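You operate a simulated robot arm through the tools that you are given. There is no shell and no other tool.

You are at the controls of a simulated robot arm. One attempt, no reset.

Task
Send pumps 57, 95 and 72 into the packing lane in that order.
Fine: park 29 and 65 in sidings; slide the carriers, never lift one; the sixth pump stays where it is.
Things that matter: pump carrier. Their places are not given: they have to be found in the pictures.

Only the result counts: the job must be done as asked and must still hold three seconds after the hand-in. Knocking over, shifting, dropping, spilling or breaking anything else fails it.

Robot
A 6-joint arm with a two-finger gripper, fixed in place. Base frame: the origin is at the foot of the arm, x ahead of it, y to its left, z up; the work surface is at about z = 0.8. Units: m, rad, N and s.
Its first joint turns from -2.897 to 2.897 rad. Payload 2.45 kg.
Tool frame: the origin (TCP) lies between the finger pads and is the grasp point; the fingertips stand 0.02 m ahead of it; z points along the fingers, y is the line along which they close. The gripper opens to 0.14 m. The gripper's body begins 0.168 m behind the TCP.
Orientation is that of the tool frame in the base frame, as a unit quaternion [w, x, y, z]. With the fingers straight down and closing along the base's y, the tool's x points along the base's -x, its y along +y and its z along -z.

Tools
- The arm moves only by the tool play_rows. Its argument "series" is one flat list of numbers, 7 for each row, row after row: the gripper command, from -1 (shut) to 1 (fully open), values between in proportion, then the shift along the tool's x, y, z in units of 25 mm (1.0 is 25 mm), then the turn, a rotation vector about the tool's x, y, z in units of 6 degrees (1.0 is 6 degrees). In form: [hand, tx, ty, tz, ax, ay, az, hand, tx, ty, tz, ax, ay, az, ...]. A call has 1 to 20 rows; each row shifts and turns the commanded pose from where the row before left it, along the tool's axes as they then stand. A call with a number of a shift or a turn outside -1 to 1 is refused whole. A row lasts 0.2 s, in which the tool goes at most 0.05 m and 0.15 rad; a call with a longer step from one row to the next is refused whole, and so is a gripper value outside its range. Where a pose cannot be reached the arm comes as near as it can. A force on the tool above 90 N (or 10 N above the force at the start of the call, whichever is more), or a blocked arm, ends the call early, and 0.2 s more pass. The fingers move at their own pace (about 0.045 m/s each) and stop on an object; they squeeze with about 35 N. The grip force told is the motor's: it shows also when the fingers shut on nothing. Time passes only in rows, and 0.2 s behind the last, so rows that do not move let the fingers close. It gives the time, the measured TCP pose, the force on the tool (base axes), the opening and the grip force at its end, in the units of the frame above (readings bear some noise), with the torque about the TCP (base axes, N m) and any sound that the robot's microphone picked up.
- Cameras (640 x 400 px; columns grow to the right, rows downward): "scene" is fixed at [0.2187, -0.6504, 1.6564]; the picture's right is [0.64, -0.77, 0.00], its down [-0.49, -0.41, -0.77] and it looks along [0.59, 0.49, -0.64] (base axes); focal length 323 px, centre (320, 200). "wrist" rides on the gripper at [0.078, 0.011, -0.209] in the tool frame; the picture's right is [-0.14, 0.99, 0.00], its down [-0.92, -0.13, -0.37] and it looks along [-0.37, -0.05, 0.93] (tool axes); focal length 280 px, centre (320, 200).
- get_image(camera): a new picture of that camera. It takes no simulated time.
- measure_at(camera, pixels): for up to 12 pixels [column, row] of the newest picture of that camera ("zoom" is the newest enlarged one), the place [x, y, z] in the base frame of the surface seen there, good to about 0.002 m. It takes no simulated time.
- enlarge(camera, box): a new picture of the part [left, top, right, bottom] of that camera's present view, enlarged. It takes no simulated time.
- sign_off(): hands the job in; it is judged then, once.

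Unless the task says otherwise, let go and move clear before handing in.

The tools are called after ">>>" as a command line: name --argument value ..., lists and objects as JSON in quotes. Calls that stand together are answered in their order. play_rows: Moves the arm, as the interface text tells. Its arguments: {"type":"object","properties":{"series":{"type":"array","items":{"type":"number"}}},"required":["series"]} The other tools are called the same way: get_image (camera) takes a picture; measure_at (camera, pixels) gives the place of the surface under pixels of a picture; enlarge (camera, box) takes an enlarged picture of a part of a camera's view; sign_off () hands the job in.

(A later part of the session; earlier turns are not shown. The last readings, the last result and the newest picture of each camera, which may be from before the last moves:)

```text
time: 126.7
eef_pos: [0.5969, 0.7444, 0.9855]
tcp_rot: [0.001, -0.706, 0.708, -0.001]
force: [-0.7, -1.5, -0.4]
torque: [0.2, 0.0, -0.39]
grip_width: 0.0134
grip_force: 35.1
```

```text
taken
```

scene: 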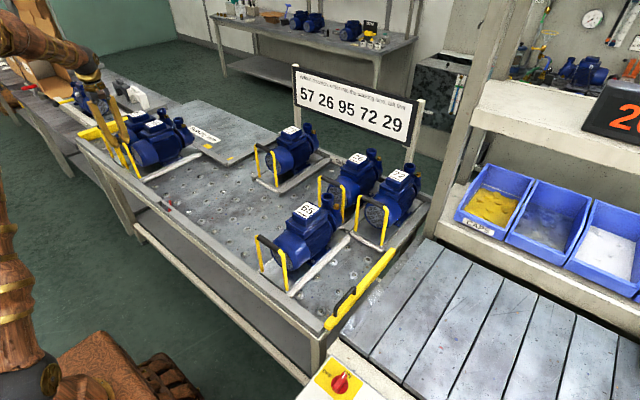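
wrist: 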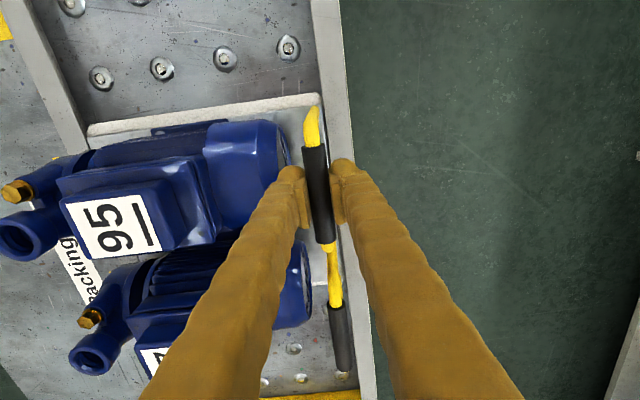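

95 and 57 are both in the lane, in order. I'll release, rise, and return to 65.

>>> play_rows --series '[-0.35, 0, 0, 0, 0, 0, 0, -0.35, 0, 0, 0, 0, 0, 0, -0.35, 0, 0, 0, 0, 0, 0, -0.35, 0, 0, -0.4, 0, 0, 0, -0.35, 0, 0, -0.8, 0, 0, 0, -0.35, 0, 0, -1, 0, 0, 0, -0.35, 0, 0, -1, 0, 0, 0, -0.35, 0, 0, -1, 0, 0, 0, -0.35, 0, 0, -0.6, 0, 0, 0, -0.1, 0, 0, 0, 0, 0, 0]'

>>> play_rows --series '[-0.1, 0.8, 0, 0, 0, 0, 0, -0.1, 1, 0, 0, 0, 0, 0, -0.1, 1, 0, 0, 0, 0, 0, -0.1, 1, 0, 0, 0, 0, 0, -0.1, 1, 0, 0, 0, 0, 0, -0.1, 1, 0, 0, 0, 0, 0, -0.1, 1, 0, 0, 0, 0, 0, -0.1, 1, 0, 0, 0, 0, 0, -0.1, 1, 0, 0, 0, 0, 0, -0.1, 1, 0, 0, 0, 0, 0, -0.1, 1, 0, 0, 0, 0, 0, -0.1, 1, 0, 0, 0, 0, 0, -0.1, 1, 0, 0, 0, 0, 0, -0.1, 1, 0, 0, 0, 0, 0, -0.1, 1, 0, 0, 0, 0, 0, -0.1, 1, 0, 0, 0, 0, 0, -0.1, 1, 0, 0, 0, 0, 0, -0.1, 1, 0, 0, 0, 0, 0, -0.1, 1, 0, 0, 0, 0, 0, -0.1, 1, 0, 0, 0, 0, 0]'

>>> play_rows --series '[-0.1, 1, 0, 0, 0, 0, 0, -0.1, 1, 0, 0, 0, 0, 0, -0.1, 1, 0, 0, 0, 0, 0, -0.1, 1, 0, 0, 0, 0, 0, -0.1, 1, 0, 0, 0, 0, 0, -0.1, 1, 0, 0, 0, 0, 0, -0.1, 1, 0, 0, 0, 0, 0, -0.1, 1, 0, 0, 0, 0, 0, -0.1, 1, 0, 0, 0, 0, 0, -0.1, 1, 0, 0, 0, 0, 0, -0.1, 1, 0, 0, 0, 0, 0, -0.1, 1, 0, 0, 0, 0, 0, -0.1, 1, 0, 0, 0, 0, 0, -0.1, 1, 0, 0, 0, 0, 0, -0.1, 1, 0, 0, 0, 0, 0, -0.1, 0.8, 0, 0, 0, 0, 0, -0.1, 0, 0, 0, 0, 0, 0]'

>>> get_image --camera "wrist"

>>> get_image --camera "scene"

```text
time: 128.9
eef_pos: [0.5962, 0.7441, 1.107]
tcp_rot: [0.001, -0.706, 0.708, -0.002]
force: [-0.4, 0.3, -0.7]
torque: [-0.02, 0.02, 0.0]
grip_width: 0.0628
grip_force: 0.0
```

```text
time: 133.1
eef_pos: [0.5966, 0.2478, 1.1048]
tcp_rot: [0.001, -0.706, 0.708, 0.0]
force: [-0.6, 0.9, -1.0]
torque: [-0.03, 0.01, -0.01]
grip_width: 0.0631
grip_force: 0.1
```

```text
time: 136.7
eef_pos: [0.5955, -0.1451, 1.1061]
tcp_rot: [0.002, -0.706, 0.708, -0.001]
force: [-0.1, 0.3, 0.2]
torque: [0.02, 0.0, 0.02]
grip_width: 0.0631
grip_force: 0.1
```

```text
taken
```

wrist: 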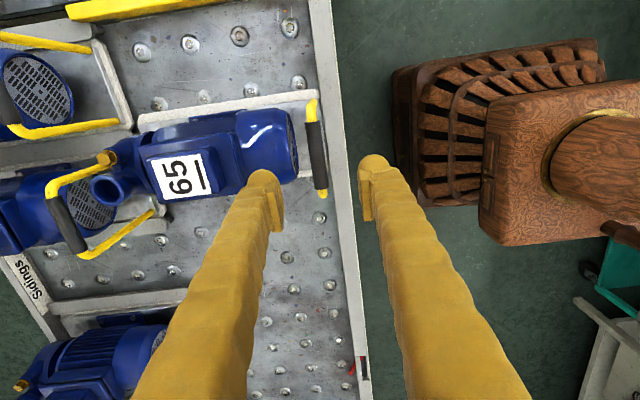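

```text
taken
```

scene: 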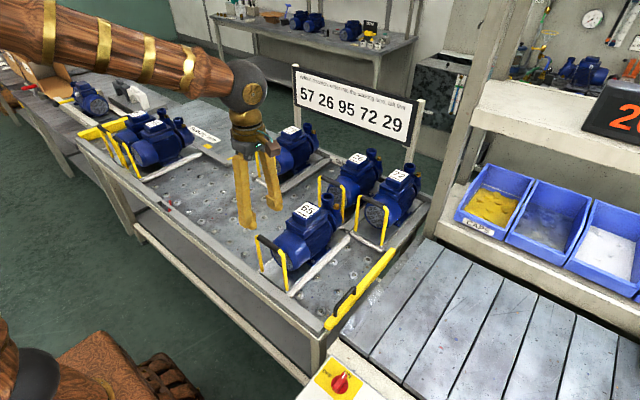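

A "Sidings" label shows at wrist (30,275), confirming the pockets. I'll verify 65's bar position before descending.

>>> enlarge --camera "wrist" --box '[270, 80, 370, 220]'

>>> measure_at --camera "zoom" --pixels '[[290, 120], [300, 150], [310, 200], [320, 250], [324, 290], [290, 200], [295, 200], [300, 200], [320, 200], [325, 200], [325, 320], [315, 200]]'

```text
2.86 times, centred on (320, 150) of wrist
```

zoom: 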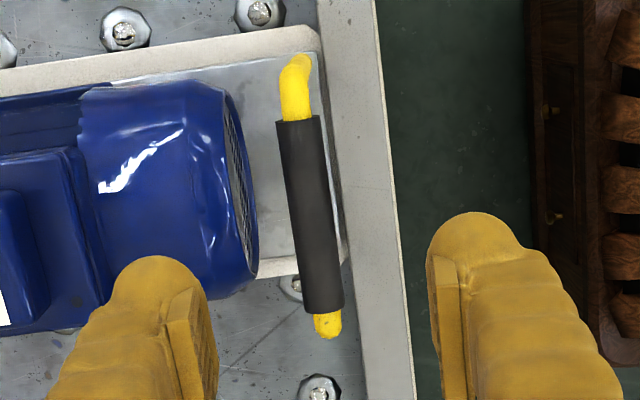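

```text
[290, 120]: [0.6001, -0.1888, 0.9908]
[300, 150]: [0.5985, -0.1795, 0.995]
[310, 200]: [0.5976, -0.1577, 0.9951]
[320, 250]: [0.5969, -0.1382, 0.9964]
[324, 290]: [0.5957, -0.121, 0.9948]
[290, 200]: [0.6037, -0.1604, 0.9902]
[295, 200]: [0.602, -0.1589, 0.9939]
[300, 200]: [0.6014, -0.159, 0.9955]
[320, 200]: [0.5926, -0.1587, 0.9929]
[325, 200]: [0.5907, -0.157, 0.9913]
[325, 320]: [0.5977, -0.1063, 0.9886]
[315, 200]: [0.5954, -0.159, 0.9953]
```

65's bar is centred at about (0.5975, -0.150), as I left it. I'll descend and grip.

>>> play_rows --series '[-0.1, 0.2, -0.09, 0.8, 0, 0, 0, -0.1, 0, 0, 0.9, 0, 0, 0, -0.1, 0, 0, 0.9, 0, 0, 0, -0.1, 0, 0, 0.9, 0, 0, 0, -0.1, 0, 0, 0.7, 0, 0, 0, -0.1, 0, 0, 0.62, 0, 0, 0, -0.1, 0, 0, 0, 0, 0, 0, -1, 0, 0, 0, 0, 0, 0, -1, 0, 0, 0, 0, 0, 0, -1, 0, 0, 0, 0, 0, 0, -1, 0, 0, 0, 0, 0, 0, -1, 0, 0, 0, 0, 0, 0]'

>>> get_image --camera "wrist"

```text
time: 139.3
eef_pos: [0.596, -0.1502, 0.9863]
tcp_rot: [-0.001, 0.707, -0.707, 0.0]
force: [-1.4, -1.3, 0.2]
torque: [0.18, 0.01, 0.04]
grip_width: 0.0134
grip_force: 34.8
```

```text
taken
```

wrist: 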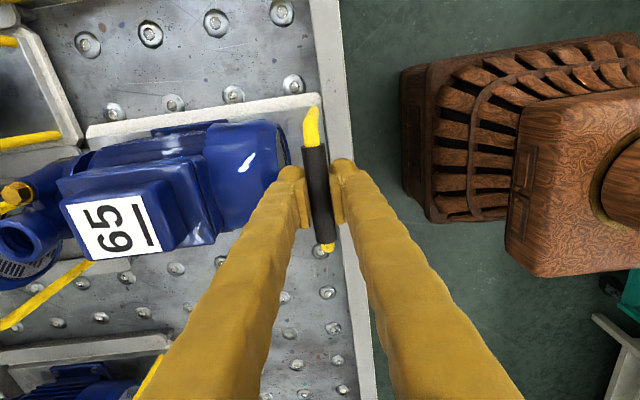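

Gripped. I'll slide 65 back toward +y to the freed siding's centre line, y≈0.066.

>>> play_rows --series '[-1, -0.2, -0.1, 0, 0, 0, 0, -1, -0.4, 0, 0, 0, 0, 0, -1, -0.5, 0, 0, 0, 0, 0, -1, -0.5, 0, 0, 0, 0, 0, -1, -0.5, 0, 0, 0, 0, 0, -1, -0.5, 0, 0, 0, 0, 0, -1, -0.5, 0, 0, 0, 0, 0, -1, -0.5, 0, 0, 0, 0, 0, -1, -0.5, 0, 0, 0, 0, 0, -1, -0.5, 0, 0, 0, 0, 0, -1, -0.5, 0, 0, 0, 0, 0, -1, -0.5, 0, 0, 0, 0, 0, -1, -0.5, 0, 0, 0, 0, 0, -1, -0.5, 0, 0, 0, 0, 0, -1, -0.5, 0, 0, 0, 0, 0, -1, -0.5, 0, 0, 0, 0, 0, -1, -0.5, 0, 0, 0, 0, 0, -1, -0.35, 0, 0, 0, 0, 0, -1, -0.2, 0, 0, 0, 0, 0, -1, 0, 0, 0, 0, 0, 0]'

>>> get_image --camera "wrist"

>>> enlarge --camera "wrist" --box '[0, 80, 200, 300]'

>>> measure_at --camera "wrist" --pixels '[[90, 133], [130, 125], [200, 114], [250, 107], [300, 99], [317, 97], [40, 125], [60, 128], [65, 120], [20, 120], [140, 300], [150, 300]]'

```text
time: 143.5
eef_pos: [0.6014, 0.0655, 0.9855]
tcp_rot: [0.001, -0.706, 0.708, -0.002]
force: [0.4, 0.9, 0.4]
torque: [-0.1, -0.01, -0.07]
grip_width: 0.0135
grip_force: 35.2
```

```text
taken
```

wrist: 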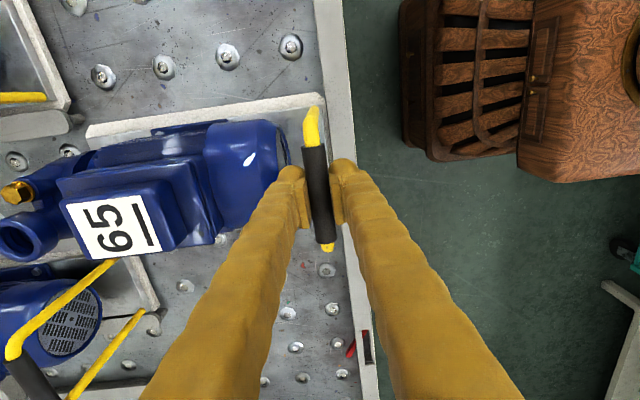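

```text
1.82 times, centred on (100, 190) of wrist
```

zoom: 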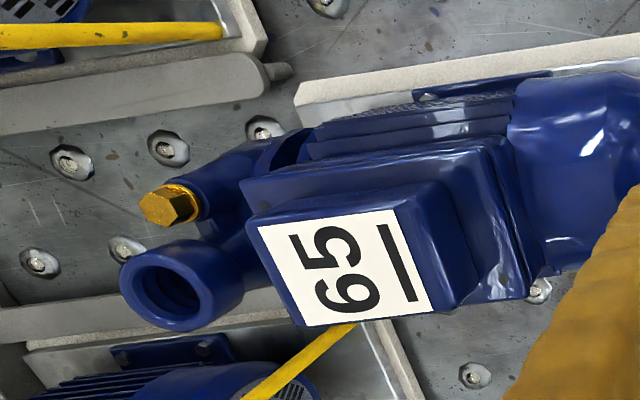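

```text
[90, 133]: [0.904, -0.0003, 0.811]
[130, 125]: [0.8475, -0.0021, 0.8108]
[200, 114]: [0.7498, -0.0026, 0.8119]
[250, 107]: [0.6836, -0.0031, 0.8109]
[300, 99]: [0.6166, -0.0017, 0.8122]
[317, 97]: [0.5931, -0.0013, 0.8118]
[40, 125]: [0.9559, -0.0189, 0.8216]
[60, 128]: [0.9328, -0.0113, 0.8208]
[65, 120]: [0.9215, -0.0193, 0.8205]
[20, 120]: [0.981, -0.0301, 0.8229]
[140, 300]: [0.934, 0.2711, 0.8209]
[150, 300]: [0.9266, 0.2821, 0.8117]
```

65 is straight and lined up with the siding. I'll push it in, 0.18 m first.

>>> play_rows --series '[-1, 0, -0.2, 0, 0, 0, 0, -1, 0, -0.3, 0, 0, 0, 0, -1, 0, -0.3, 0, 0, 0, 0, -1, 0, -0.4, 0, 0, 0, 0, -1, 0, -0.4, 0, 0, 0, 0, -1, 0, -0.4, 0, 0, 0, 0, -1, 0, -0.4, 0, 0, 0, 0, -1, 0, -0.4, 0, 0, 0, 0, -1, 0, -0.4, 0, 0, 0, 0, -1, 0, -0.4, 0, 0, 0, 0, -1, 0, -0.4, 0, 0, 0, 0, -1, 0, -0.4, 0, 0, 0, 0, -1, 0, -0.4, 0, 0, 0, 0, -1, 0, -0.4, 0, 0, 0, 0, -1, 0, -0.4, 0, 0, 0, 0, -1, 0, -0.4, 0, 0, 0, 0, -1, 0, -0.4, 0, 0, 0, 0, -1, 0, -0.4, 0, 0, 0, 0, -1, 0, -0.2, 0, 0, 0, 0, -1, 0, 0, 0, 0, 0, 0]'

>>> get_image --camera "wrist"

>>> get_image --camera "scene"

```text
time: 147.7
eef_pos: [0.7772, 0.0646, 0.9855]
tcp_rot: [0.001, -0.706, 0.708, -0.001]
force: [1.4, 0.3, 0.1]
torque: [-0.21, -0.02, 0.02]
grip_width: 0.0135
grip_force: 34.8
```

```text
taken
```

wrist: 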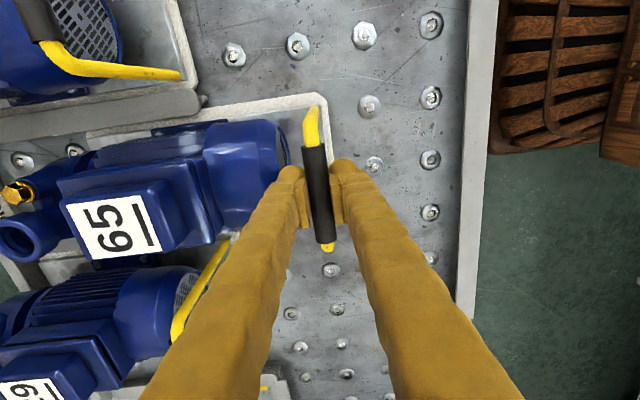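

```text
taken
```

scene: 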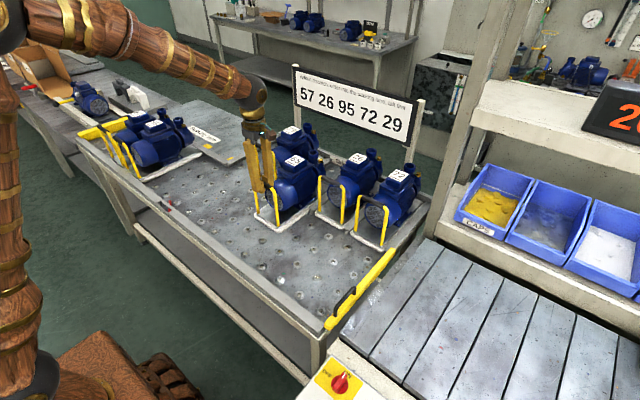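

65 is going in cleanly with about 1 N. I'll push the remaining 0.16 m to match the parked depth (bar x≈0.937).

>>> play_rows --series '[-1, 0, -0.2, 0, 0, 0, 0, -1, 0, -0.4, 0, 0, 0, 0, -1, 0, -0.4, 0, 0, 0, 0, -1, 0, -0.4, 0, 0, 0, 0, -1, 0, -0.4, 0, 0, 0, 0, -1, 0, -0.4, 0, 0, 0, 0, -1, 0, -0.4, 0, 0, 0, 0, -1, 0, -0.4, 0, 0, 0, 0, -1, 0, -0.4, 0, 0, 0, 0, -1, 0, -0.4, 0, 0, 0, 0, -1, 0, -0.4, 0, 0, 0, 0, -1, 0, -0.4, 0, 0, 0, 0, -1, 0, -0.4, 0, 0, 0, 0, -1, 0, -0.4, 0, 0, 0, 0, -1, 0, -0.4, 0, 0, 0, 0, -1, 0, -0.3, 0, 0, 0, 0, -1, 0, -0.2, 0, 0, 0, 0, -1, 0, -0.1, 0, 0, 0, 0, -1, 0, 0, 0, 0, 0, 0]'

>>> get_image --camera "wrist"

>>> get_image --camera "scene"

>>> measure_at --camera "wrist" --pixels '[[318, 101], [325, 105], [323, 110], [310, 63], [306, 68], [300, 50], [335, 300], [340, 280], [345, 290], [313, 190], [295, 40], [336, 250]]'

```text
time: 151.7
eef_pos: [0.9341, 0.0649, 0.9861]
tcp_rot: [0.0, -0.707, 0.708, -0.001]
force: [0.1, 0.6, 0.1]
torque: [-0.13, 0.0, 0.0]
grip_width: 0.0133
grip_force: 34.7
```

```text
taken
```

wrist: 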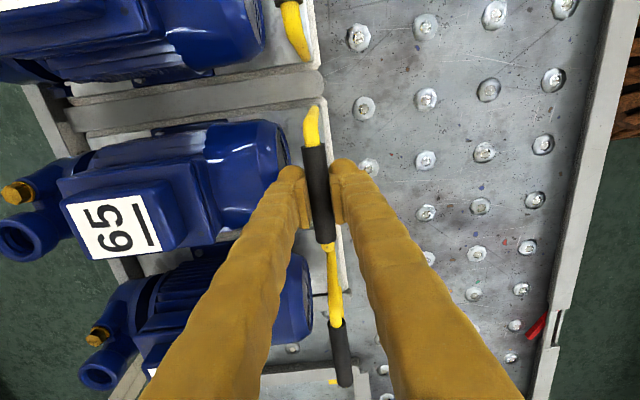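

```text
taken
```

scene: 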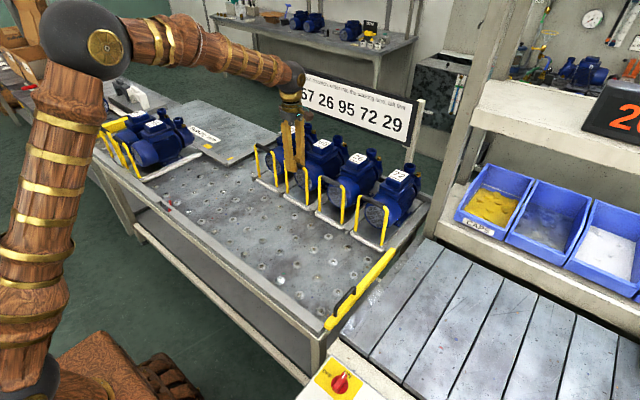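

```text
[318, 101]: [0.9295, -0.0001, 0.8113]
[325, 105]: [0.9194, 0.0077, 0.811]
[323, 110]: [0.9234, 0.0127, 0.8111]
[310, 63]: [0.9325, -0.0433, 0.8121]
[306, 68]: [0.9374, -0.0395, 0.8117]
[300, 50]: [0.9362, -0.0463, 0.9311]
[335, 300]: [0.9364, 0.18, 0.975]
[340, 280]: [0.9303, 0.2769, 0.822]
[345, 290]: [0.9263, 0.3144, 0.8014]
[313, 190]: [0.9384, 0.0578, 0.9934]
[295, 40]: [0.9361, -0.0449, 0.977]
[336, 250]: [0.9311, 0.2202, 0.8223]
```

65 is nearly at parked depth. I'll compare its front with 26's and 29's in a zoom to finish at the same depth.

>>> enlarge --camera "wrist" --box '[270, 40, 370, 130]'

>>> measure_at --camera "zoom" --pixels '[[290, 40], [295, 40], [300, 40], [305, 40], [330, 260], [335, 260], [340, 260], [345, 260], [350, 260], [310, 160], [335, 310], [345, 310]]'

>>> enlarge --camera "scene" --box '[245, 150, 405, 255]'

>>> measure_at --camera "zoom" --pixels '[[130, 155], [135, 160], [195, 215], [240, 235], [255, 240], [340, 280], [310, 262], [365, 290], [480, 345], [510, 365], [160, 175], [225, 228]]'

```text
4.44 times, centred on (320, 85) of wrist
```

zoom: 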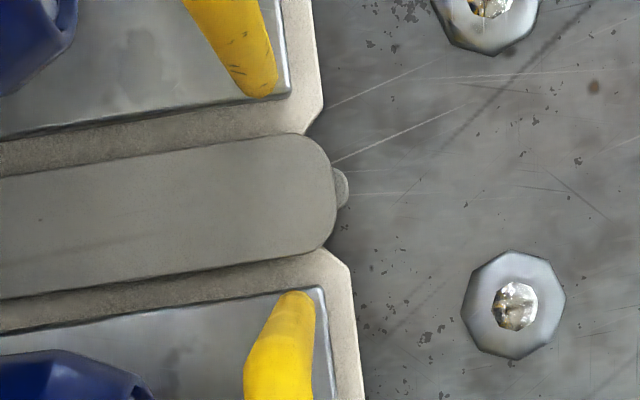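

```text
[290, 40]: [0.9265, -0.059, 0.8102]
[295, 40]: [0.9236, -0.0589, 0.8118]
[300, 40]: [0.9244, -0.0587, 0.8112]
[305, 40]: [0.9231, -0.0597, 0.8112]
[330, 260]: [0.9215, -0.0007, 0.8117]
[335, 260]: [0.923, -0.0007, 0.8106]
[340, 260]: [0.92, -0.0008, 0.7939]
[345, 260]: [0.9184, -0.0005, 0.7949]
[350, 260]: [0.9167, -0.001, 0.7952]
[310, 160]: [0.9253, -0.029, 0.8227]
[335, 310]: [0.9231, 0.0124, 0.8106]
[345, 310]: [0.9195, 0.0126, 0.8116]
```

```text
3.81 times, centred on (325, 202) of scene
```

zoom: 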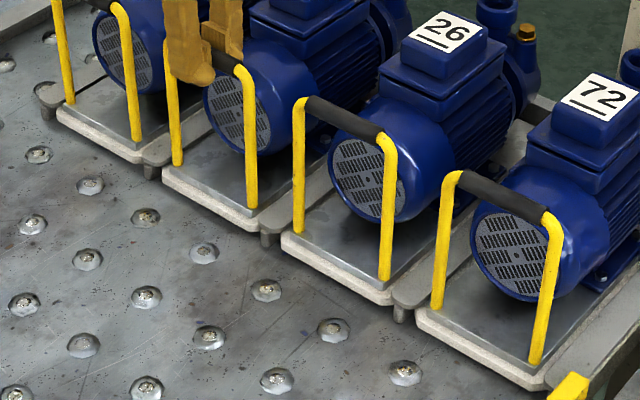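

```text
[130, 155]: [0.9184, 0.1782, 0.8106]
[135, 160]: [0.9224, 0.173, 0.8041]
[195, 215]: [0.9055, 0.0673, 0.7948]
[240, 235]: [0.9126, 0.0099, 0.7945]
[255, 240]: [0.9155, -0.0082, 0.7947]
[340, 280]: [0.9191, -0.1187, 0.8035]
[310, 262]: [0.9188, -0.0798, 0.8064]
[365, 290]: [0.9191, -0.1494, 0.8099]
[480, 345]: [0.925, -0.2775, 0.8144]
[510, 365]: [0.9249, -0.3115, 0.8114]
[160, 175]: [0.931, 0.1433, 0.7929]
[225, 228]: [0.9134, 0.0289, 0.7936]
```

65's front (x≈0.919) lines up with 26's and 29's, so it is parked. I'll release, rise and move toward 72's handle at about (0.93, -0.28).

>>> play_rows --series '[-0.35, 0, 0, 0, 0, 0, 0, -0.35, 0, 0, 0, 0, 0, 0, -0.35, 0, 0, 0, 0, 0, 0, -0.35, 0, 0, -0.4, 0, 0, 0, -0.35, 0, 0, -0.8, 0, 0, 0, -0.35, 0, 0, -1, 0, 0, 0, -0.35, 0, 0, -1, 0, 0, 0, -0.35, 0, 0, -1, 0, 0, 0, -0.35, 0, 0, -0.6, 0, 0, 0, -0.1, 0, 0, 0, 0, 0, 0]'

>>> play_rows --series '[-0.1, 0.8, 0.1, 0, 0, 0, 0, -0.1, 0.9, 0.1, 0, 0, 0, 0, -0.1, 0.9, 0.1, 0, 0, 0, 0, -0.1, 0.9, 0.1, 0, 0, 0, 0, -0.1, 0.9, 0.1, 0, 0, 0, 0, -0.1, 0.9, 0.1, 0, 0, 0, 0, -0.1, 0.9, 0.1, 0, 0, 0, 0, -0.1, 0.9, 0.1, 0, 0, 0, 0, -0.1, 0.9, 0, 0, 0, 0, 0, -0.1, 0.9, 0, 0, 0, 0, 0, -0.1, 0.9, 0, 0, 0, 0, 0, -0.1, 0.9, 0, 0, 0, 0, 0, -0.1, 0.9, 0, 0, 0, 0, 0, -0.1, 0.9, 0, 0, 0, 0, 0, -0.1, 0.7, 0, 0, 0, 0, 0, -0.1, 0, 0, 0, 0, 0, 0]'

>>> get_image --camera "wrist"

>>> get_image --camera "scene"

```text
time: 153.9
eef_pos: [0.9363, 0.0656, 1.1054]
tcp_rot: [0.0, -0.706, 0.708, -0.002]
force: [0.3, 0.6, 0.3]
torque: [0.03, 0.01, 0.03]
grip_width: 0.063
grip_force: 0.0
```

```text
time: 157.3
eef_pos: [0.9161, -0.2644, 1.107]
tcp_rot: [0.001, -0.706, 0.708, -0.001]
force: [0.2, 0.1, 0.0]
torque: [-0.03, 0.0, 0.02]
grip_width: 0.0631
grip_force: 0.1
```

```text
taken
```

wrist: 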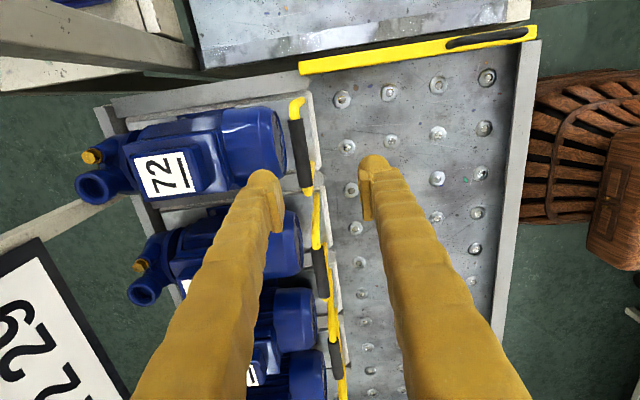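

```text
taken
```

scene: 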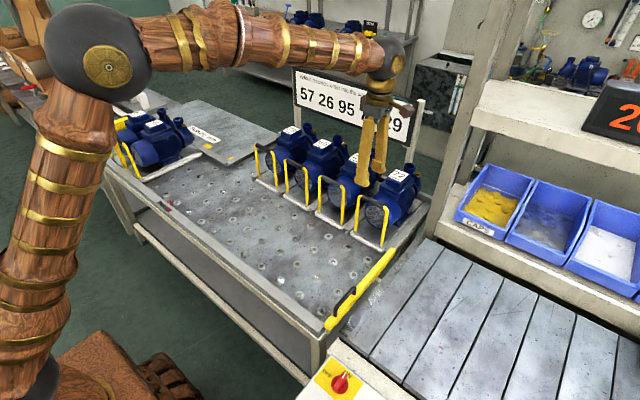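

The pump below reads 72, with its bar from (297,100) to (308,192). I'll zoom and measure.

>>> enlarge --camera "wrist" --box '[250, 70, 350, 210]'

>>> measure_at --camera "zoom" --pixels '[[295, 150], [300, 180], [305, 220], [312, 260], [320, 320], [285, 200], [290, 200], [295, 200], [310, 200], [315, 200], [318, 200], [315, 340]]'

```text
2.86 times, centred on (300, 140) of wrist
```

zoom: 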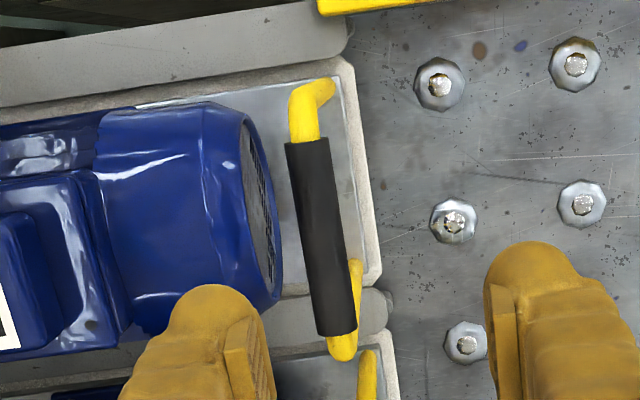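

```text
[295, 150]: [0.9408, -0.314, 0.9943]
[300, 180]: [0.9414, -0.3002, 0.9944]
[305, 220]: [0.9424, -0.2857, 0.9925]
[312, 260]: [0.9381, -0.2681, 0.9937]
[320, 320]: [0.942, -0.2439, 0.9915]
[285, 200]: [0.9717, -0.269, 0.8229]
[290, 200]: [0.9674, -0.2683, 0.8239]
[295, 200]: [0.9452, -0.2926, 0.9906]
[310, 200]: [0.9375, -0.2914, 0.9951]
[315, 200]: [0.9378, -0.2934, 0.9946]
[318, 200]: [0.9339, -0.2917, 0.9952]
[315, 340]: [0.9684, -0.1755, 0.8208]
```

72's bar is centred at about (0.937, -0.277). I'll move over it, descend and check before closing.

>>> play_rows --series '[-0.1, 0.5, -0.84, 0, 0, 0, 0, -0.1, 0, 0, 0.9, 0, 0, 0, -0.1, 0, 0, 0.9, 0, 0, 0, -0.1, 0, 0, 0.9, 0, 0, 0, -0.1, 0, 0, 0.9, 0, 0, 0, -0.1, 0, 0, 0.7, 0, 0, 0, -0.1, 0, 0, 0.54, 0, 0, 0, -0.1, 0, 0, 0, 0, 0, 0]'

>>> get_image --camera "wrist"

```text
time: 159.1
eef_pos: [0.9366, -0.2783, 0.9855]
tcp_rot: [0.001, -0.706, 0.708, -0.002]
force: [-0.3, 0.4, 0.6]
torque: [-0.02, 0.01, -0.01]
grip_width: 0.063
grip_force: 0.0
```

```text
taken
```

wrist: 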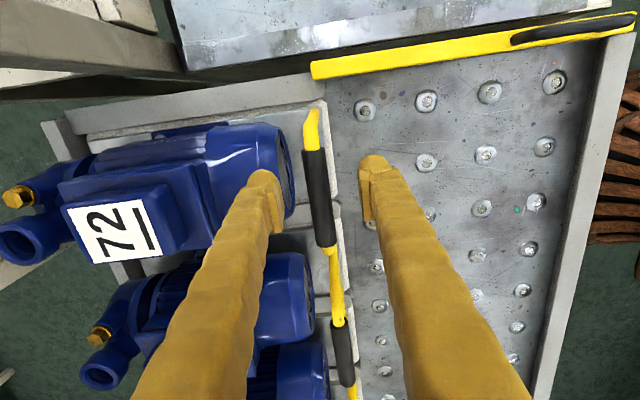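

The bar's middle is at (318,197), well centred between the fingers. I'll close.

>>> play_rows --series '[-1, 0, 0, 0, 0, 0, 0, -1, 0, 0, 0, 0, 0, 0, -1, 0, 0, 0, 0, 0, 0, -1, 0, 0, 0, 0, 0, 0, -1, 0, 0, 0, 0, 0, 0]'

>>> get_image --camera "wrist"

```text
time: 160.3
eef_pos: [0.9366, -0.2779, 0.9848]
tcp_rot: [0.001, -0.707, 0.707, -0.001]
force: [1.1, -0.5, -0.2]
torque: [0.17, -0.04, 0.15]
grip_width: 0.0133
grip_force: 35.3
```

```text
taken
```

wrist: 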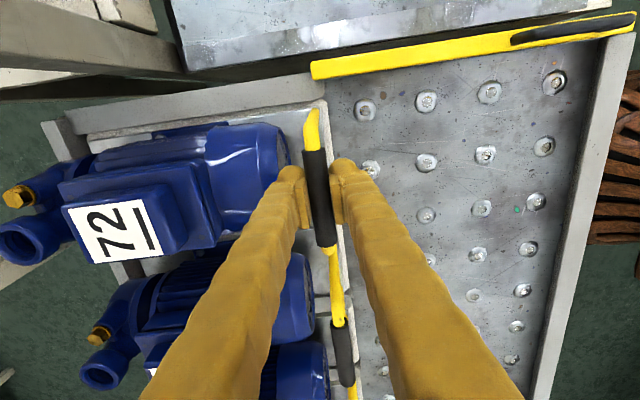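

72 is gripped. I'll pull it out toward -x by 0.10 m and check the vertical load.

>>> play_rows --series '[-1, 0, 0.2, 0, 0, 0, 0, -1, 0, 0.4, 0, 0, 0, 0, -1, 0, 0.4, 0, 0, 0, 0, -1, 0, 0.4, 0, 0, 0, 0, -1, 0, 0.4, 0, 0, 0, 0, -1, 0, 0.4, 0, 0, 0, 0, -1, 0, 0.4, 0, 0, 0, 0, -1, 0, 0.4, 0, 0, 0, 0, -1, 0, 0.4, 0, 0, 0, 0, -1, 0, 0.4, 0, 0, 0, 0, -1, 0, 0.2, 0, 0, 0, 0, -1, 0, 0, 0, 0, 0, 0]'

>>> get_image --camera "wrist"

```text
time: 162.9
eef_pos: [0.8366, -0.276, 0.9858]
tcp_rot: [0.001, -0.706, 0.708, -0.001]
force: [-1.8, 0.7, 5.7]
torque: [0.08, 0.03, 0.04]
grip_width: 0.0133
grip_force: 35.6
```

```text
taken
```

wrist: 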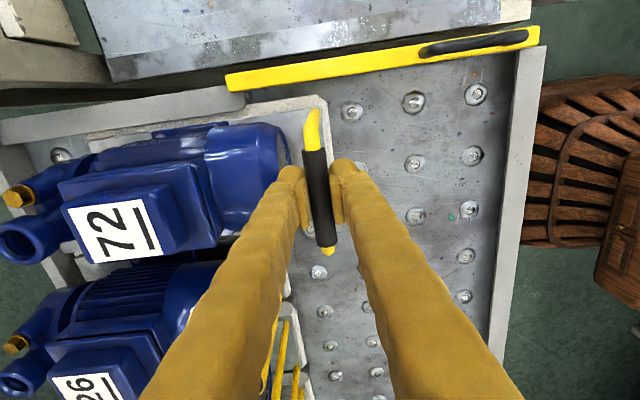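

Load is only about 6 N. I'll continue pulling 0.19 m.

>>> play_rows --series '[-1, 0, 0.2, -0.01, 0, 0, 0, -1, 0, 0.4, 0, 0, 0, 0, -1, 0, 0.4, 0, 0, 0, 0, -1, 0, 0.4, 0, 0, 0, 0, -1, 0, 0.4, 0, 0, 0, 0, -1, 0, 0.4, 0, 0, 0, 0, -1, 0, 0.4, 0, 0, 0, 0, -1, 0, 0.4, 0, 0, 0, 0, -1, 0, 0.4, 0, 0, 0, 0, -1, 0, 0.4, 0, 0, 0, 0, -1, 0, 0.4, -0.01, 0, 0, 0, -1, 0, 0.4, 0, 0, 0, 0, -1, 0, 0.4, 0, 0, 0, 0, -1, 0, 0.4, 0, 0, 0, 0, -1, 0, 0.4, 0, 0, 0, 0, -1, 0, 0.4, 0, 0, 0, 0, -1, 0, 0.4, 0, 0, 0, 0, -1, 0, 0.4, 0, 0, 0, 0, -1, 0, 0.4, 0, 0, 0, 0, -1, 0, 0.2, 0, 0, 0, 0]'

>>> get_image --camera "wrist"

>>> get_image --camera "scene"

```text
time: 167.1
eef_pos: [0.6458, -0.2764, 0.9854]
tcp_rot: [0.002, -0.706, 0.708, -0.001]
force: [-0.3, -0.3, 6.3]
torque: [0.02, 0.0, -0.01]
grip_width: 0.0134
grip_force: 35.0
```

```text
taken
```

wrist: 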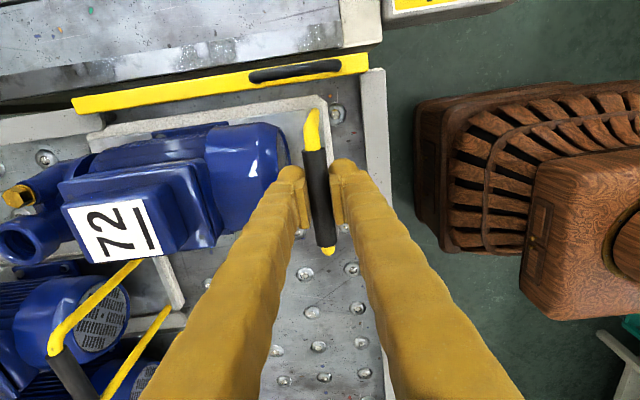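

```text
taken
```

scene: 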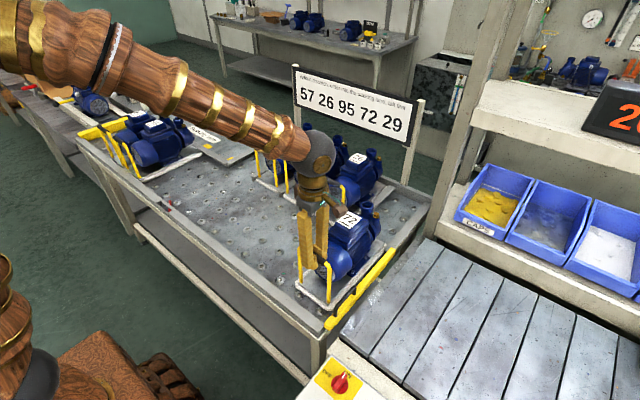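

72 is nearly out. I'll bring it the last 47 mm to the centred line (bar x≈0.599).

>>> play_rows --series '[-1, 0, 0.3, 0, 0, 0, 0, -1, 0, 0.4, 0, 0, 0, 0, -1, 0, 0.4, 0, 0, 0, 0, -1, 0, 0.4, 0, 0, 0, 0, -1, 0, 0.2, 0, 0, 0, 0, -1, 0, 0.17, 0, 0, 0, 0, -1, 0, 0, 0, 0, 0, 0]'

>>> get_image --camera "wrist"

>>> measure_at --camera "wrist" --pixels '[[93, 137], [130, 128], [200, 117], [250, 109], [300, 100], [317, 97], [95, 145], [88, 138], [320, 115], [325, 115], [330, 115], [335, 115]]'

```text
time: 168.7
eef_pos: [0.5998, -0.2758, 0.9857]
tcp_rot: [0.0, -0.707, 0.707, -0.001]
force: [-2.1, -1.3, 13.1]
torque: [0.02, 0.02, 0.0]
grip_width: 0.0134
grip_force: 35.4
```

```text
taken
```

wrist: 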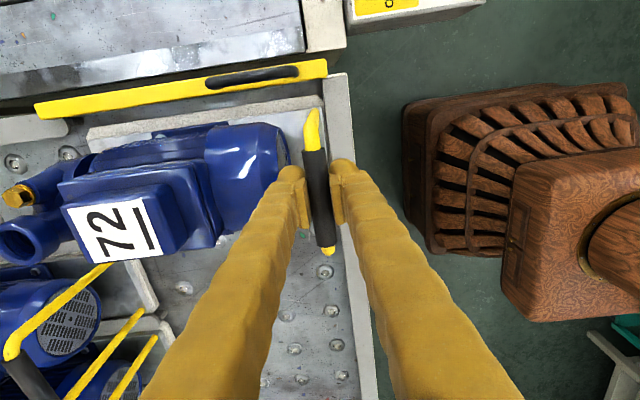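

```text
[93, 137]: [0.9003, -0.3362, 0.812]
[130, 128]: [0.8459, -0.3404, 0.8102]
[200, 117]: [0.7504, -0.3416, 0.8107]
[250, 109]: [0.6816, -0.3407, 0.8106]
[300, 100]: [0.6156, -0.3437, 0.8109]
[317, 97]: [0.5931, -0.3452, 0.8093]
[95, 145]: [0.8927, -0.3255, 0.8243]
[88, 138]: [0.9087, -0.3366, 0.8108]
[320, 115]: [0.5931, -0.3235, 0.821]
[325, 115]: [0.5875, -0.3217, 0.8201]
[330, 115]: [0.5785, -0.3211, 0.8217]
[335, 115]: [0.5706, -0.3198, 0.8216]
```

72 is straight; I'll trim 0.4 mm up to unload and slide it along +y in stages past 26, 65 and 29.

>>> play_rows --series '[-1, -0.2, 0, -0.016, 0, 0, 0, -1, -0.4, 0, 0, 0, 0, 0, -1, -0.5, 0, 0, 0, 0, 0, -1, -0.5, 0, 0, 0, 0, 0, -1, -0.5, 0, 0, 0, 0, 0, -1, -0.5, 0, 0, 0, 0, 0, -1, -0.5, 0, 0, 0, 0, 0, -1, -0.5, 0, 0, 0, 0, 0, -1, -0.5, 0, 0, 0, 0, 0, -1, -0.5, 0, 0, 0, 0, 0, -1, -0.5, 0, 0, 0, 0, 0, -1, -0.5, 0, 0, 0, 0, 0, -1, -0.5, 0, 0, 0, 0, 0, -1, -0.5, 0, 0, 0, 0, 0, -1, -0.5, 0, 0, 0, 0, 0, -1, -0.5, 0, 0, 0, 0, 0, -1, -0.5, 0, 0, 0, 0, 0, -1, -0.4, 0, 0, 0, 0, 0, -1, -0.2, 0, 0, 0, 0, 0, -1, 0, 0, 0, 0, 0, 0]'

>>> get_image --camera "wrist"

>>> measure_at --camera "wrist" --pixels '[[93, 137], [130, 128], [200, 117], [250, 109], [300, 100], [317, 97], [95, 145], [88, 138], [320, 115], [325, 115], [330, 115], [335, 115]]'

```text
time: 172.9
eef_pos: [0.5996, -0.058, 0.9861]
tcp_rot: [0.001, -0.707, 0.708, -0.001]
force: [-0.3, 1.2, 0.7]
torque: [-0.26, 0.02, -0.1]
grip_width: 0.0131
grip_force: 35.4
```

```text
taken
```

wrist: 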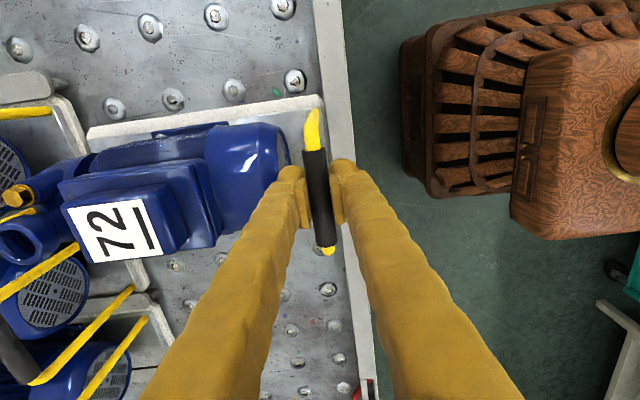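

```text
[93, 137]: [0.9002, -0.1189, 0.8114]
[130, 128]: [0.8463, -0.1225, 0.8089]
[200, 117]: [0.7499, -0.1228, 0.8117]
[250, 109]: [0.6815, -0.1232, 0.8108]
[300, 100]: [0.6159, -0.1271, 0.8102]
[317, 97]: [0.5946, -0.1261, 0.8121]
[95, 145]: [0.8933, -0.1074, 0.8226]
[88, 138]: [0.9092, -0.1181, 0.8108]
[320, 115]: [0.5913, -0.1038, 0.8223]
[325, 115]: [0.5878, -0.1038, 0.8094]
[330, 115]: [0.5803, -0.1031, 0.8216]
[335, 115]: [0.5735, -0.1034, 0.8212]
```

Straight with almost no load. Next two stages along +y.

>>> play_rows --series '[-1, -0.2, 0, 0, 0, 0, 0, -1, -0.4, 0, 0, 0, 0, 0, -1, -0.5, 0, 0, 0, 0, 0, -1, -0.5, 0, 0, 0, 0, 0, -1, -0.5, 0, 0, 0, 0, 0, -1, -0.5, 0, 0, 0, 0, 0, -1, -0.5, 0, 0, 0, 0, 0, -1, -0.5, 0, 0, 0, 0, 0, -1, -0.5, 0, 0, 0, 0, 0, -1, -0.5, 0, 0, 0, 0, 0, -1, -0.5, 0, 0, 0, 0, 0, -1, -0.5, 0, 0, 0, 0, 0, -1, -0.5, 0, 0, 0, 0, 0, -1, -0.5, 0, 0, 0, 0, 0, -1, -0.5, 0, 0, 0, 0, 0, -1, -0.5, 0, 0, 0, 0, 0, -1, -0.5, 0, 0, 0, 0, 0, -1, -0.4, 0, 0, 0, 0, 0, -1, -0.2, 0, 0, 0, 0, 0, -1, 0, 0, 0, 0, 0, 0]'

>>> get_image --camera "wrist"

```text
time: 177.1
eef_pos: [0.6, 0.1587, 0.9859]
tcp_rot: [0.002, -0.707, 0.708, -0.001]
force: [-0.5, 1.4, 7.5]
torque: [0.06, 0.03, -0.05]
grip_width: 0.0134
grip_force: 35.1
```

```text
taken
```

wrist: 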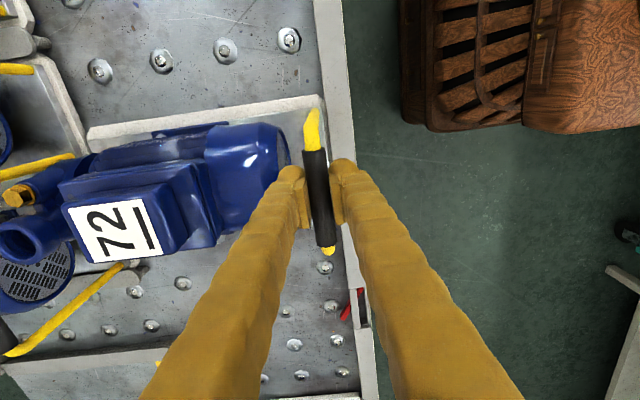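

>>> play_rows --series '[-1, -0.2, 0, -0.01, 0, 0, 0, -1, -0.4, 0, 0, 0, 0, 0, -1, -0.5, 0, 0, 0, 0, 0, -1, -0.5, 0, 0, 0, 0, 0, -1, -0.5, 0, 0, 0, 0, 0, -1, -0.5, 0, 0, 0, 0, 0, -1, -0.5, 0, 0, 0, 0, 0, -1, -0.5, 0, 0, 0, 0, 0, -1, -0.5, 0, 0, 0, 0, 0, -1, -0.5, 0, 0, 0, 0, 0, -1, -0.5, 0, 0, 0, 0, 0, -1, -0.5, 0, 0, 0, 0, 0, -1, -0.5, 0, 0, 0, 0, 0, -1, -0.5, 0, 0, 0, 0, 0, -1, -0.5, 0, 0, 0, 0, 0, -1, -0.5, 0, 0, 0, 0, 0, -1, -0.5, 0, 0, 0, 0, 0, -1, -0.4, 0, 0, 0, 0, 0, -1, -0.2, 0, 0, 0, 0, 0, -1, 0, 0, 0, 0, 0, 0]'

>>> get_image --camera "wrist"

>>> measure_at --camera "wrist" --pixels '[[93, 137], [130, 128], [200, 117], [250, 109], [300, 100], [317, 97], [95, 145], [88, 138], [320, 115], [325, 115], [330, 115], [335, 115]]'

>>> get_image --camera "scene"

```text
time: 181.3
eef_pos: [0.6008, 0.3763, 0.9862]
tcp_rot: [0.0, -0.706, 0.708, 0.0]
force: [0.1, 0.5, 0.1]
torque: [-0.23, 0.02, -0.06]
grip_width: 0.0133
grip_force: 35.0
```

```text
taken
```

wrist: 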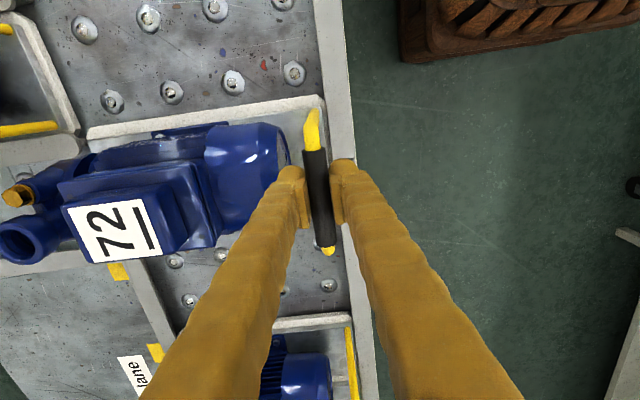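

```text
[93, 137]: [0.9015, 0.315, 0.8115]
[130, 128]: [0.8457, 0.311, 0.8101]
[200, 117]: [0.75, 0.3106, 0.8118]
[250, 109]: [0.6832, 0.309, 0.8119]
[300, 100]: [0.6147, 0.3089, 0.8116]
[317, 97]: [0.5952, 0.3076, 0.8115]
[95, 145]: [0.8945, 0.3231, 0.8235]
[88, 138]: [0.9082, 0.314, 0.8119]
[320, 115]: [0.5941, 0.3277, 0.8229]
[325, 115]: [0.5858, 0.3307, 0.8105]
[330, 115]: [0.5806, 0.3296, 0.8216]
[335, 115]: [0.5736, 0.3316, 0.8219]
```

```text
taken
```

scene: 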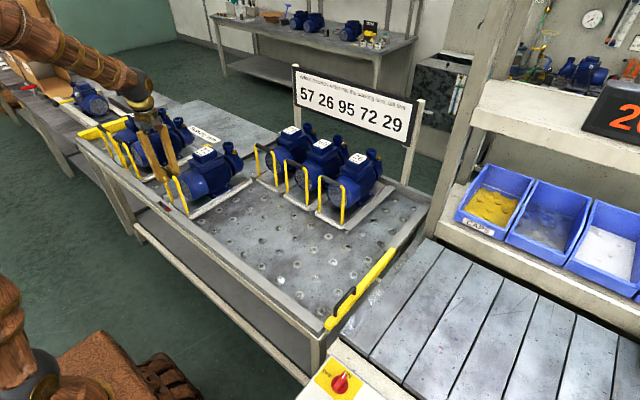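

72 is at y=0.376, straight. I'll advance 30 mm and square it gently against the near lip.

>>> play_rows --series '[-1, -0.3, 0, 0, 0, 0, 0, -1, -0.4, 0, 0, 0, 0, 0, -1, -0.3, 0, 0, 0, 0, 0, -1, -0.2, 0, 0, 0, 0, 0, -1, 0, 0.1, 0, 0, 0, 0, -1, 0, 0.1, 0, 0, 0, 0, -1, 0, 0, 0, 0, 0, 0]'

>>> get_image --camera "wrist"

>>> measure_at --camera "wrist" --pixels '[[93, 137], [130, 128], [200, 117], [250, 109], [300, 100], [317, 97], [95, 145], [88, 138], [320, 115], [325, 115], [330, 115], [335, 115]]'

```text
time: 182.9
eef_pos: [0.5943, 0.405, 0.9854]
tcp_rot: [0.001, -0.707, 0.707, -0.001]
force: [1.6, -1.2, 0.1]
torque: [0.86, 0.01, -0.16]
grip_width: 0.0137
grip_force: 35.4
```

```text
taken
```

wrist: 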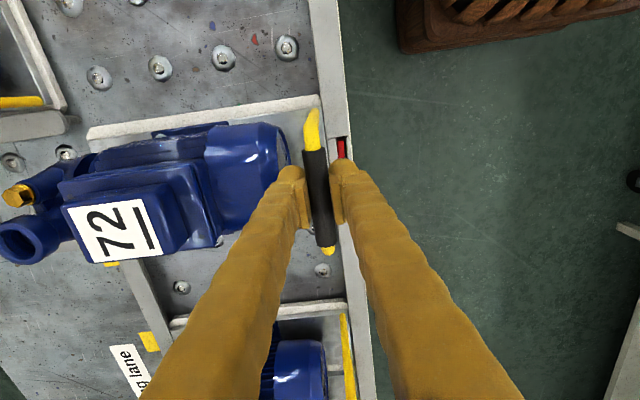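

```text
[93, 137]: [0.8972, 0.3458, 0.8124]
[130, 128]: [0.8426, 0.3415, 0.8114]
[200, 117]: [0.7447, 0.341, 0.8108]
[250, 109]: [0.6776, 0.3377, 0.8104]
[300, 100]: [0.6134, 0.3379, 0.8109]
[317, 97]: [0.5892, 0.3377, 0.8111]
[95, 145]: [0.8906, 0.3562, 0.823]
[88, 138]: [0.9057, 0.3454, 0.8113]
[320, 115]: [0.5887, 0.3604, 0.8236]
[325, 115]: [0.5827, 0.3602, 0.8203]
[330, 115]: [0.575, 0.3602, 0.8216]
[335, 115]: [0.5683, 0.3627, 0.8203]
```

The same state as 95 had before its clean entry. I'll back off 1.5 mm and slide slowly in.

>>> play_rows --series '[-1, 0, -0.06, 0, 0, 0, 0, -1, -0.2, 0, 0, 0, 0, 0, -1, -0.3, 0, 0, 0, 0, 0, -1, -0.3, 0, 0, 0, 0, 0, -1, -0.2, 0, 0, 0, 0, 0, -1, -0.2, 0, 0, 0, 0, 0, -1, -0.2, 0, 0, 0, 0, 0, -1, -0.2, 0, 0, 0, 0, 0, -1, -0.2, 0, 0, 0, 0, 0, -1, -0.2, 0, 0, 0, 0, 0, -1, 0, 0, 0, 0, 0, 0]'

>>> get_image --camera "wrist"

>>> measure_at --camera "wrist" --pixels '[[93, 137], [130, 128], [200, 117], [250, 109], [300, 100], [317, 97], [95, 145], [88, 138], [320, 115], [325, 115], [330, 115], [335, 115]]'

```text
time: 185.3
eef_pos: [0.5968, 0.4574, 0.9852]
tcp_rot: [0.001, -0.707, 0.708, -0.001]
force: [-0.1, 1.2, 5.1]
torque: [0.09, 0.01, -0.09]
grip_width: 0.0134
grip_force: 34.9
```

```text
taken
```

wrist: 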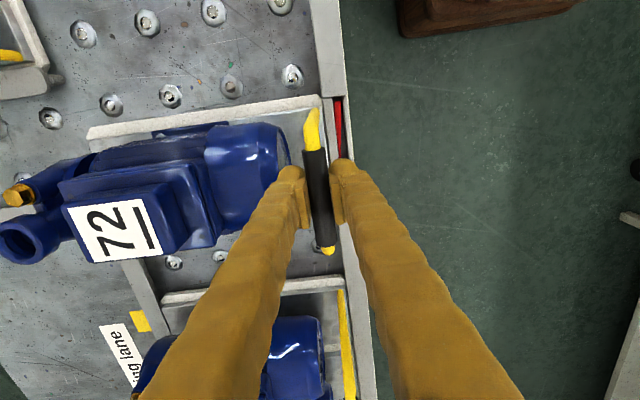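

```text
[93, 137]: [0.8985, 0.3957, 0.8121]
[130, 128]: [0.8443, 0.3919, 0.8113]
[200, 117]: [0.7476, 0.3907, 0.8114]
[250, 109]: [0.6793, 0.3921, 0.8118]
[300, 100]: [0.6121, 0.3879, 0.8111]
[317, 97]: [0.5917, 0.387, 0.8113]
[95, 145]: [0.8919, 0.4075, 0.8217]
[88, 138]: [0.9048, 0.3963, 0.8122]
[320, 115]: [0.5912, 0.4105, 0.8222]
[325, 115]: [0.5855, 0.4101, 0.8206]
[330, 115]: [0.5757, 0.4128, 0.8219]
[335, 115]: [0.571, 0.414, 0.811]
```

72 is inside the mouth, straight and unloaded. I'll push on to y≈0.60, past the pawl.

>>> play_rows --series '[-1, -0.2, 0, 0, 0, 0, 0, -1, -0.4, 0, 0, 0, 0, 0, -1, -0.4, 0, 0, 0, 0, 0, -1, -0.4, 0, 0, 0, 0, 0, -1, -0.4, 0, 0, 0, 0, 0, -1, -0.4, 0, 0, 0, 0, 0, -1, -0.4, 0, 0, 0, 0, 0, -1, -0.4, 0, 0, 0, 0, 0, -1, -0.4, 0, 0, 0, 0, 0, -1, -0.4, 0, 0, 0, 0, 0, -1, -0.4, 0, 0, 0, 0, 0, -1, -0.4, 0, 0, 0, 0, 0, -1, -0.4, 0, 0, 0, 0, 0, -1, -0.3, 0, 0, 0, 0, 0, -1, -0.2, 0, 0, 0, 0, 0, -1, 0, 0, 0, 0, 0, 0]'

>>> get_image --camera "wrist"

>>> get_image --camera "scene"

```text
time: 188.7
eef_pos: [0.5969, 0.5937, 0.9851]
tcp_rot: [0.001, -0.707, 0.707, -0.001]
force: [-1.3, -1.2, 0.6]
torque: [-0.61, 0.09, -0.37]
grip_width: 0.0137
grip_force: 34.9
```

```text
taken
```

wrist: 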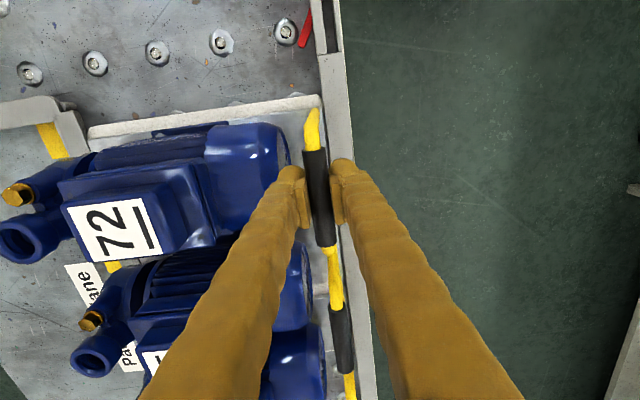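

```text
taken
```

scene: 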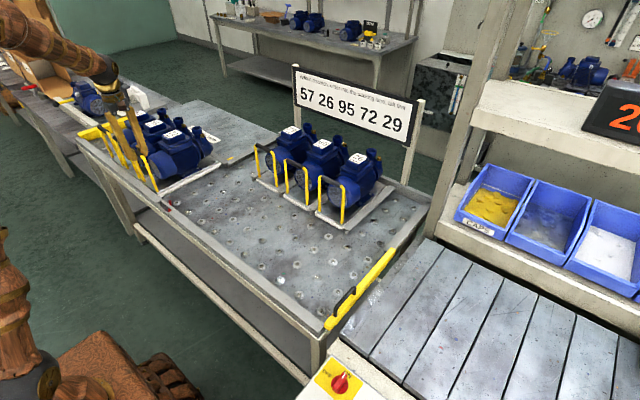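

72 has passed the pawl and is just touching 95. I'll push the three on together slowly by about 55 mm so 72 sits well inside.

>>> play_rows --series '[-1, -0.15, 0, 0, 0, 0, 0, -1, -0.2, 0, 0, 0, 0, 0, -1, -0.2, 0, 0, 0, 0, 0, -1, -0.2, 0, 0, 0, 0, 0, -1, -0.2, 0, 0, 0, 0, 0, -1, -0.2, 0, 0, 0, 0, 0, -1, -0.2, 0, 0, 0, 0, 0, -1, -0.2, 0, 0, 0, 0, 0, -1, -0.2, 0, 0, 0, 0, 0, -1, -0.2, 0, 0, 0, 0, 0, -1, -0.15, 0, 0, 0, 0, 0, -1, -0.1, 0, 0, 0, 0, 0, -1, 0, 0, 0, 0, 0, 0]'

>>> get_image --camera "wrist"

>>> get_image --camera "scene"

```text
time: 191.5
eef_pos: [0.5978, 0.6481, 0.9855]
tcp_rot: [0.001, -0.706, 0.708, -0.001]
force: [-0.1, -2.8, -0.9]
torque: [0.35, -0.05, -0.59]
grip_width: 0.0136
grip_force: 35.4
```

```text
taken
```

wrist: 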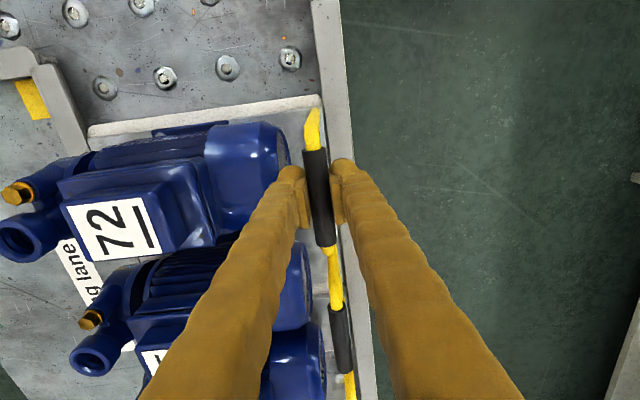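

```text
taken
```

scene: 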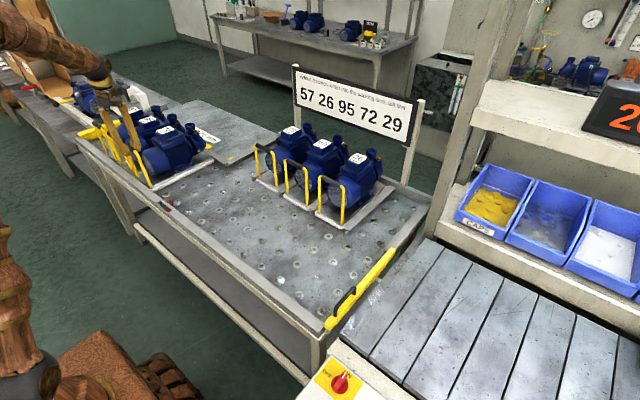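

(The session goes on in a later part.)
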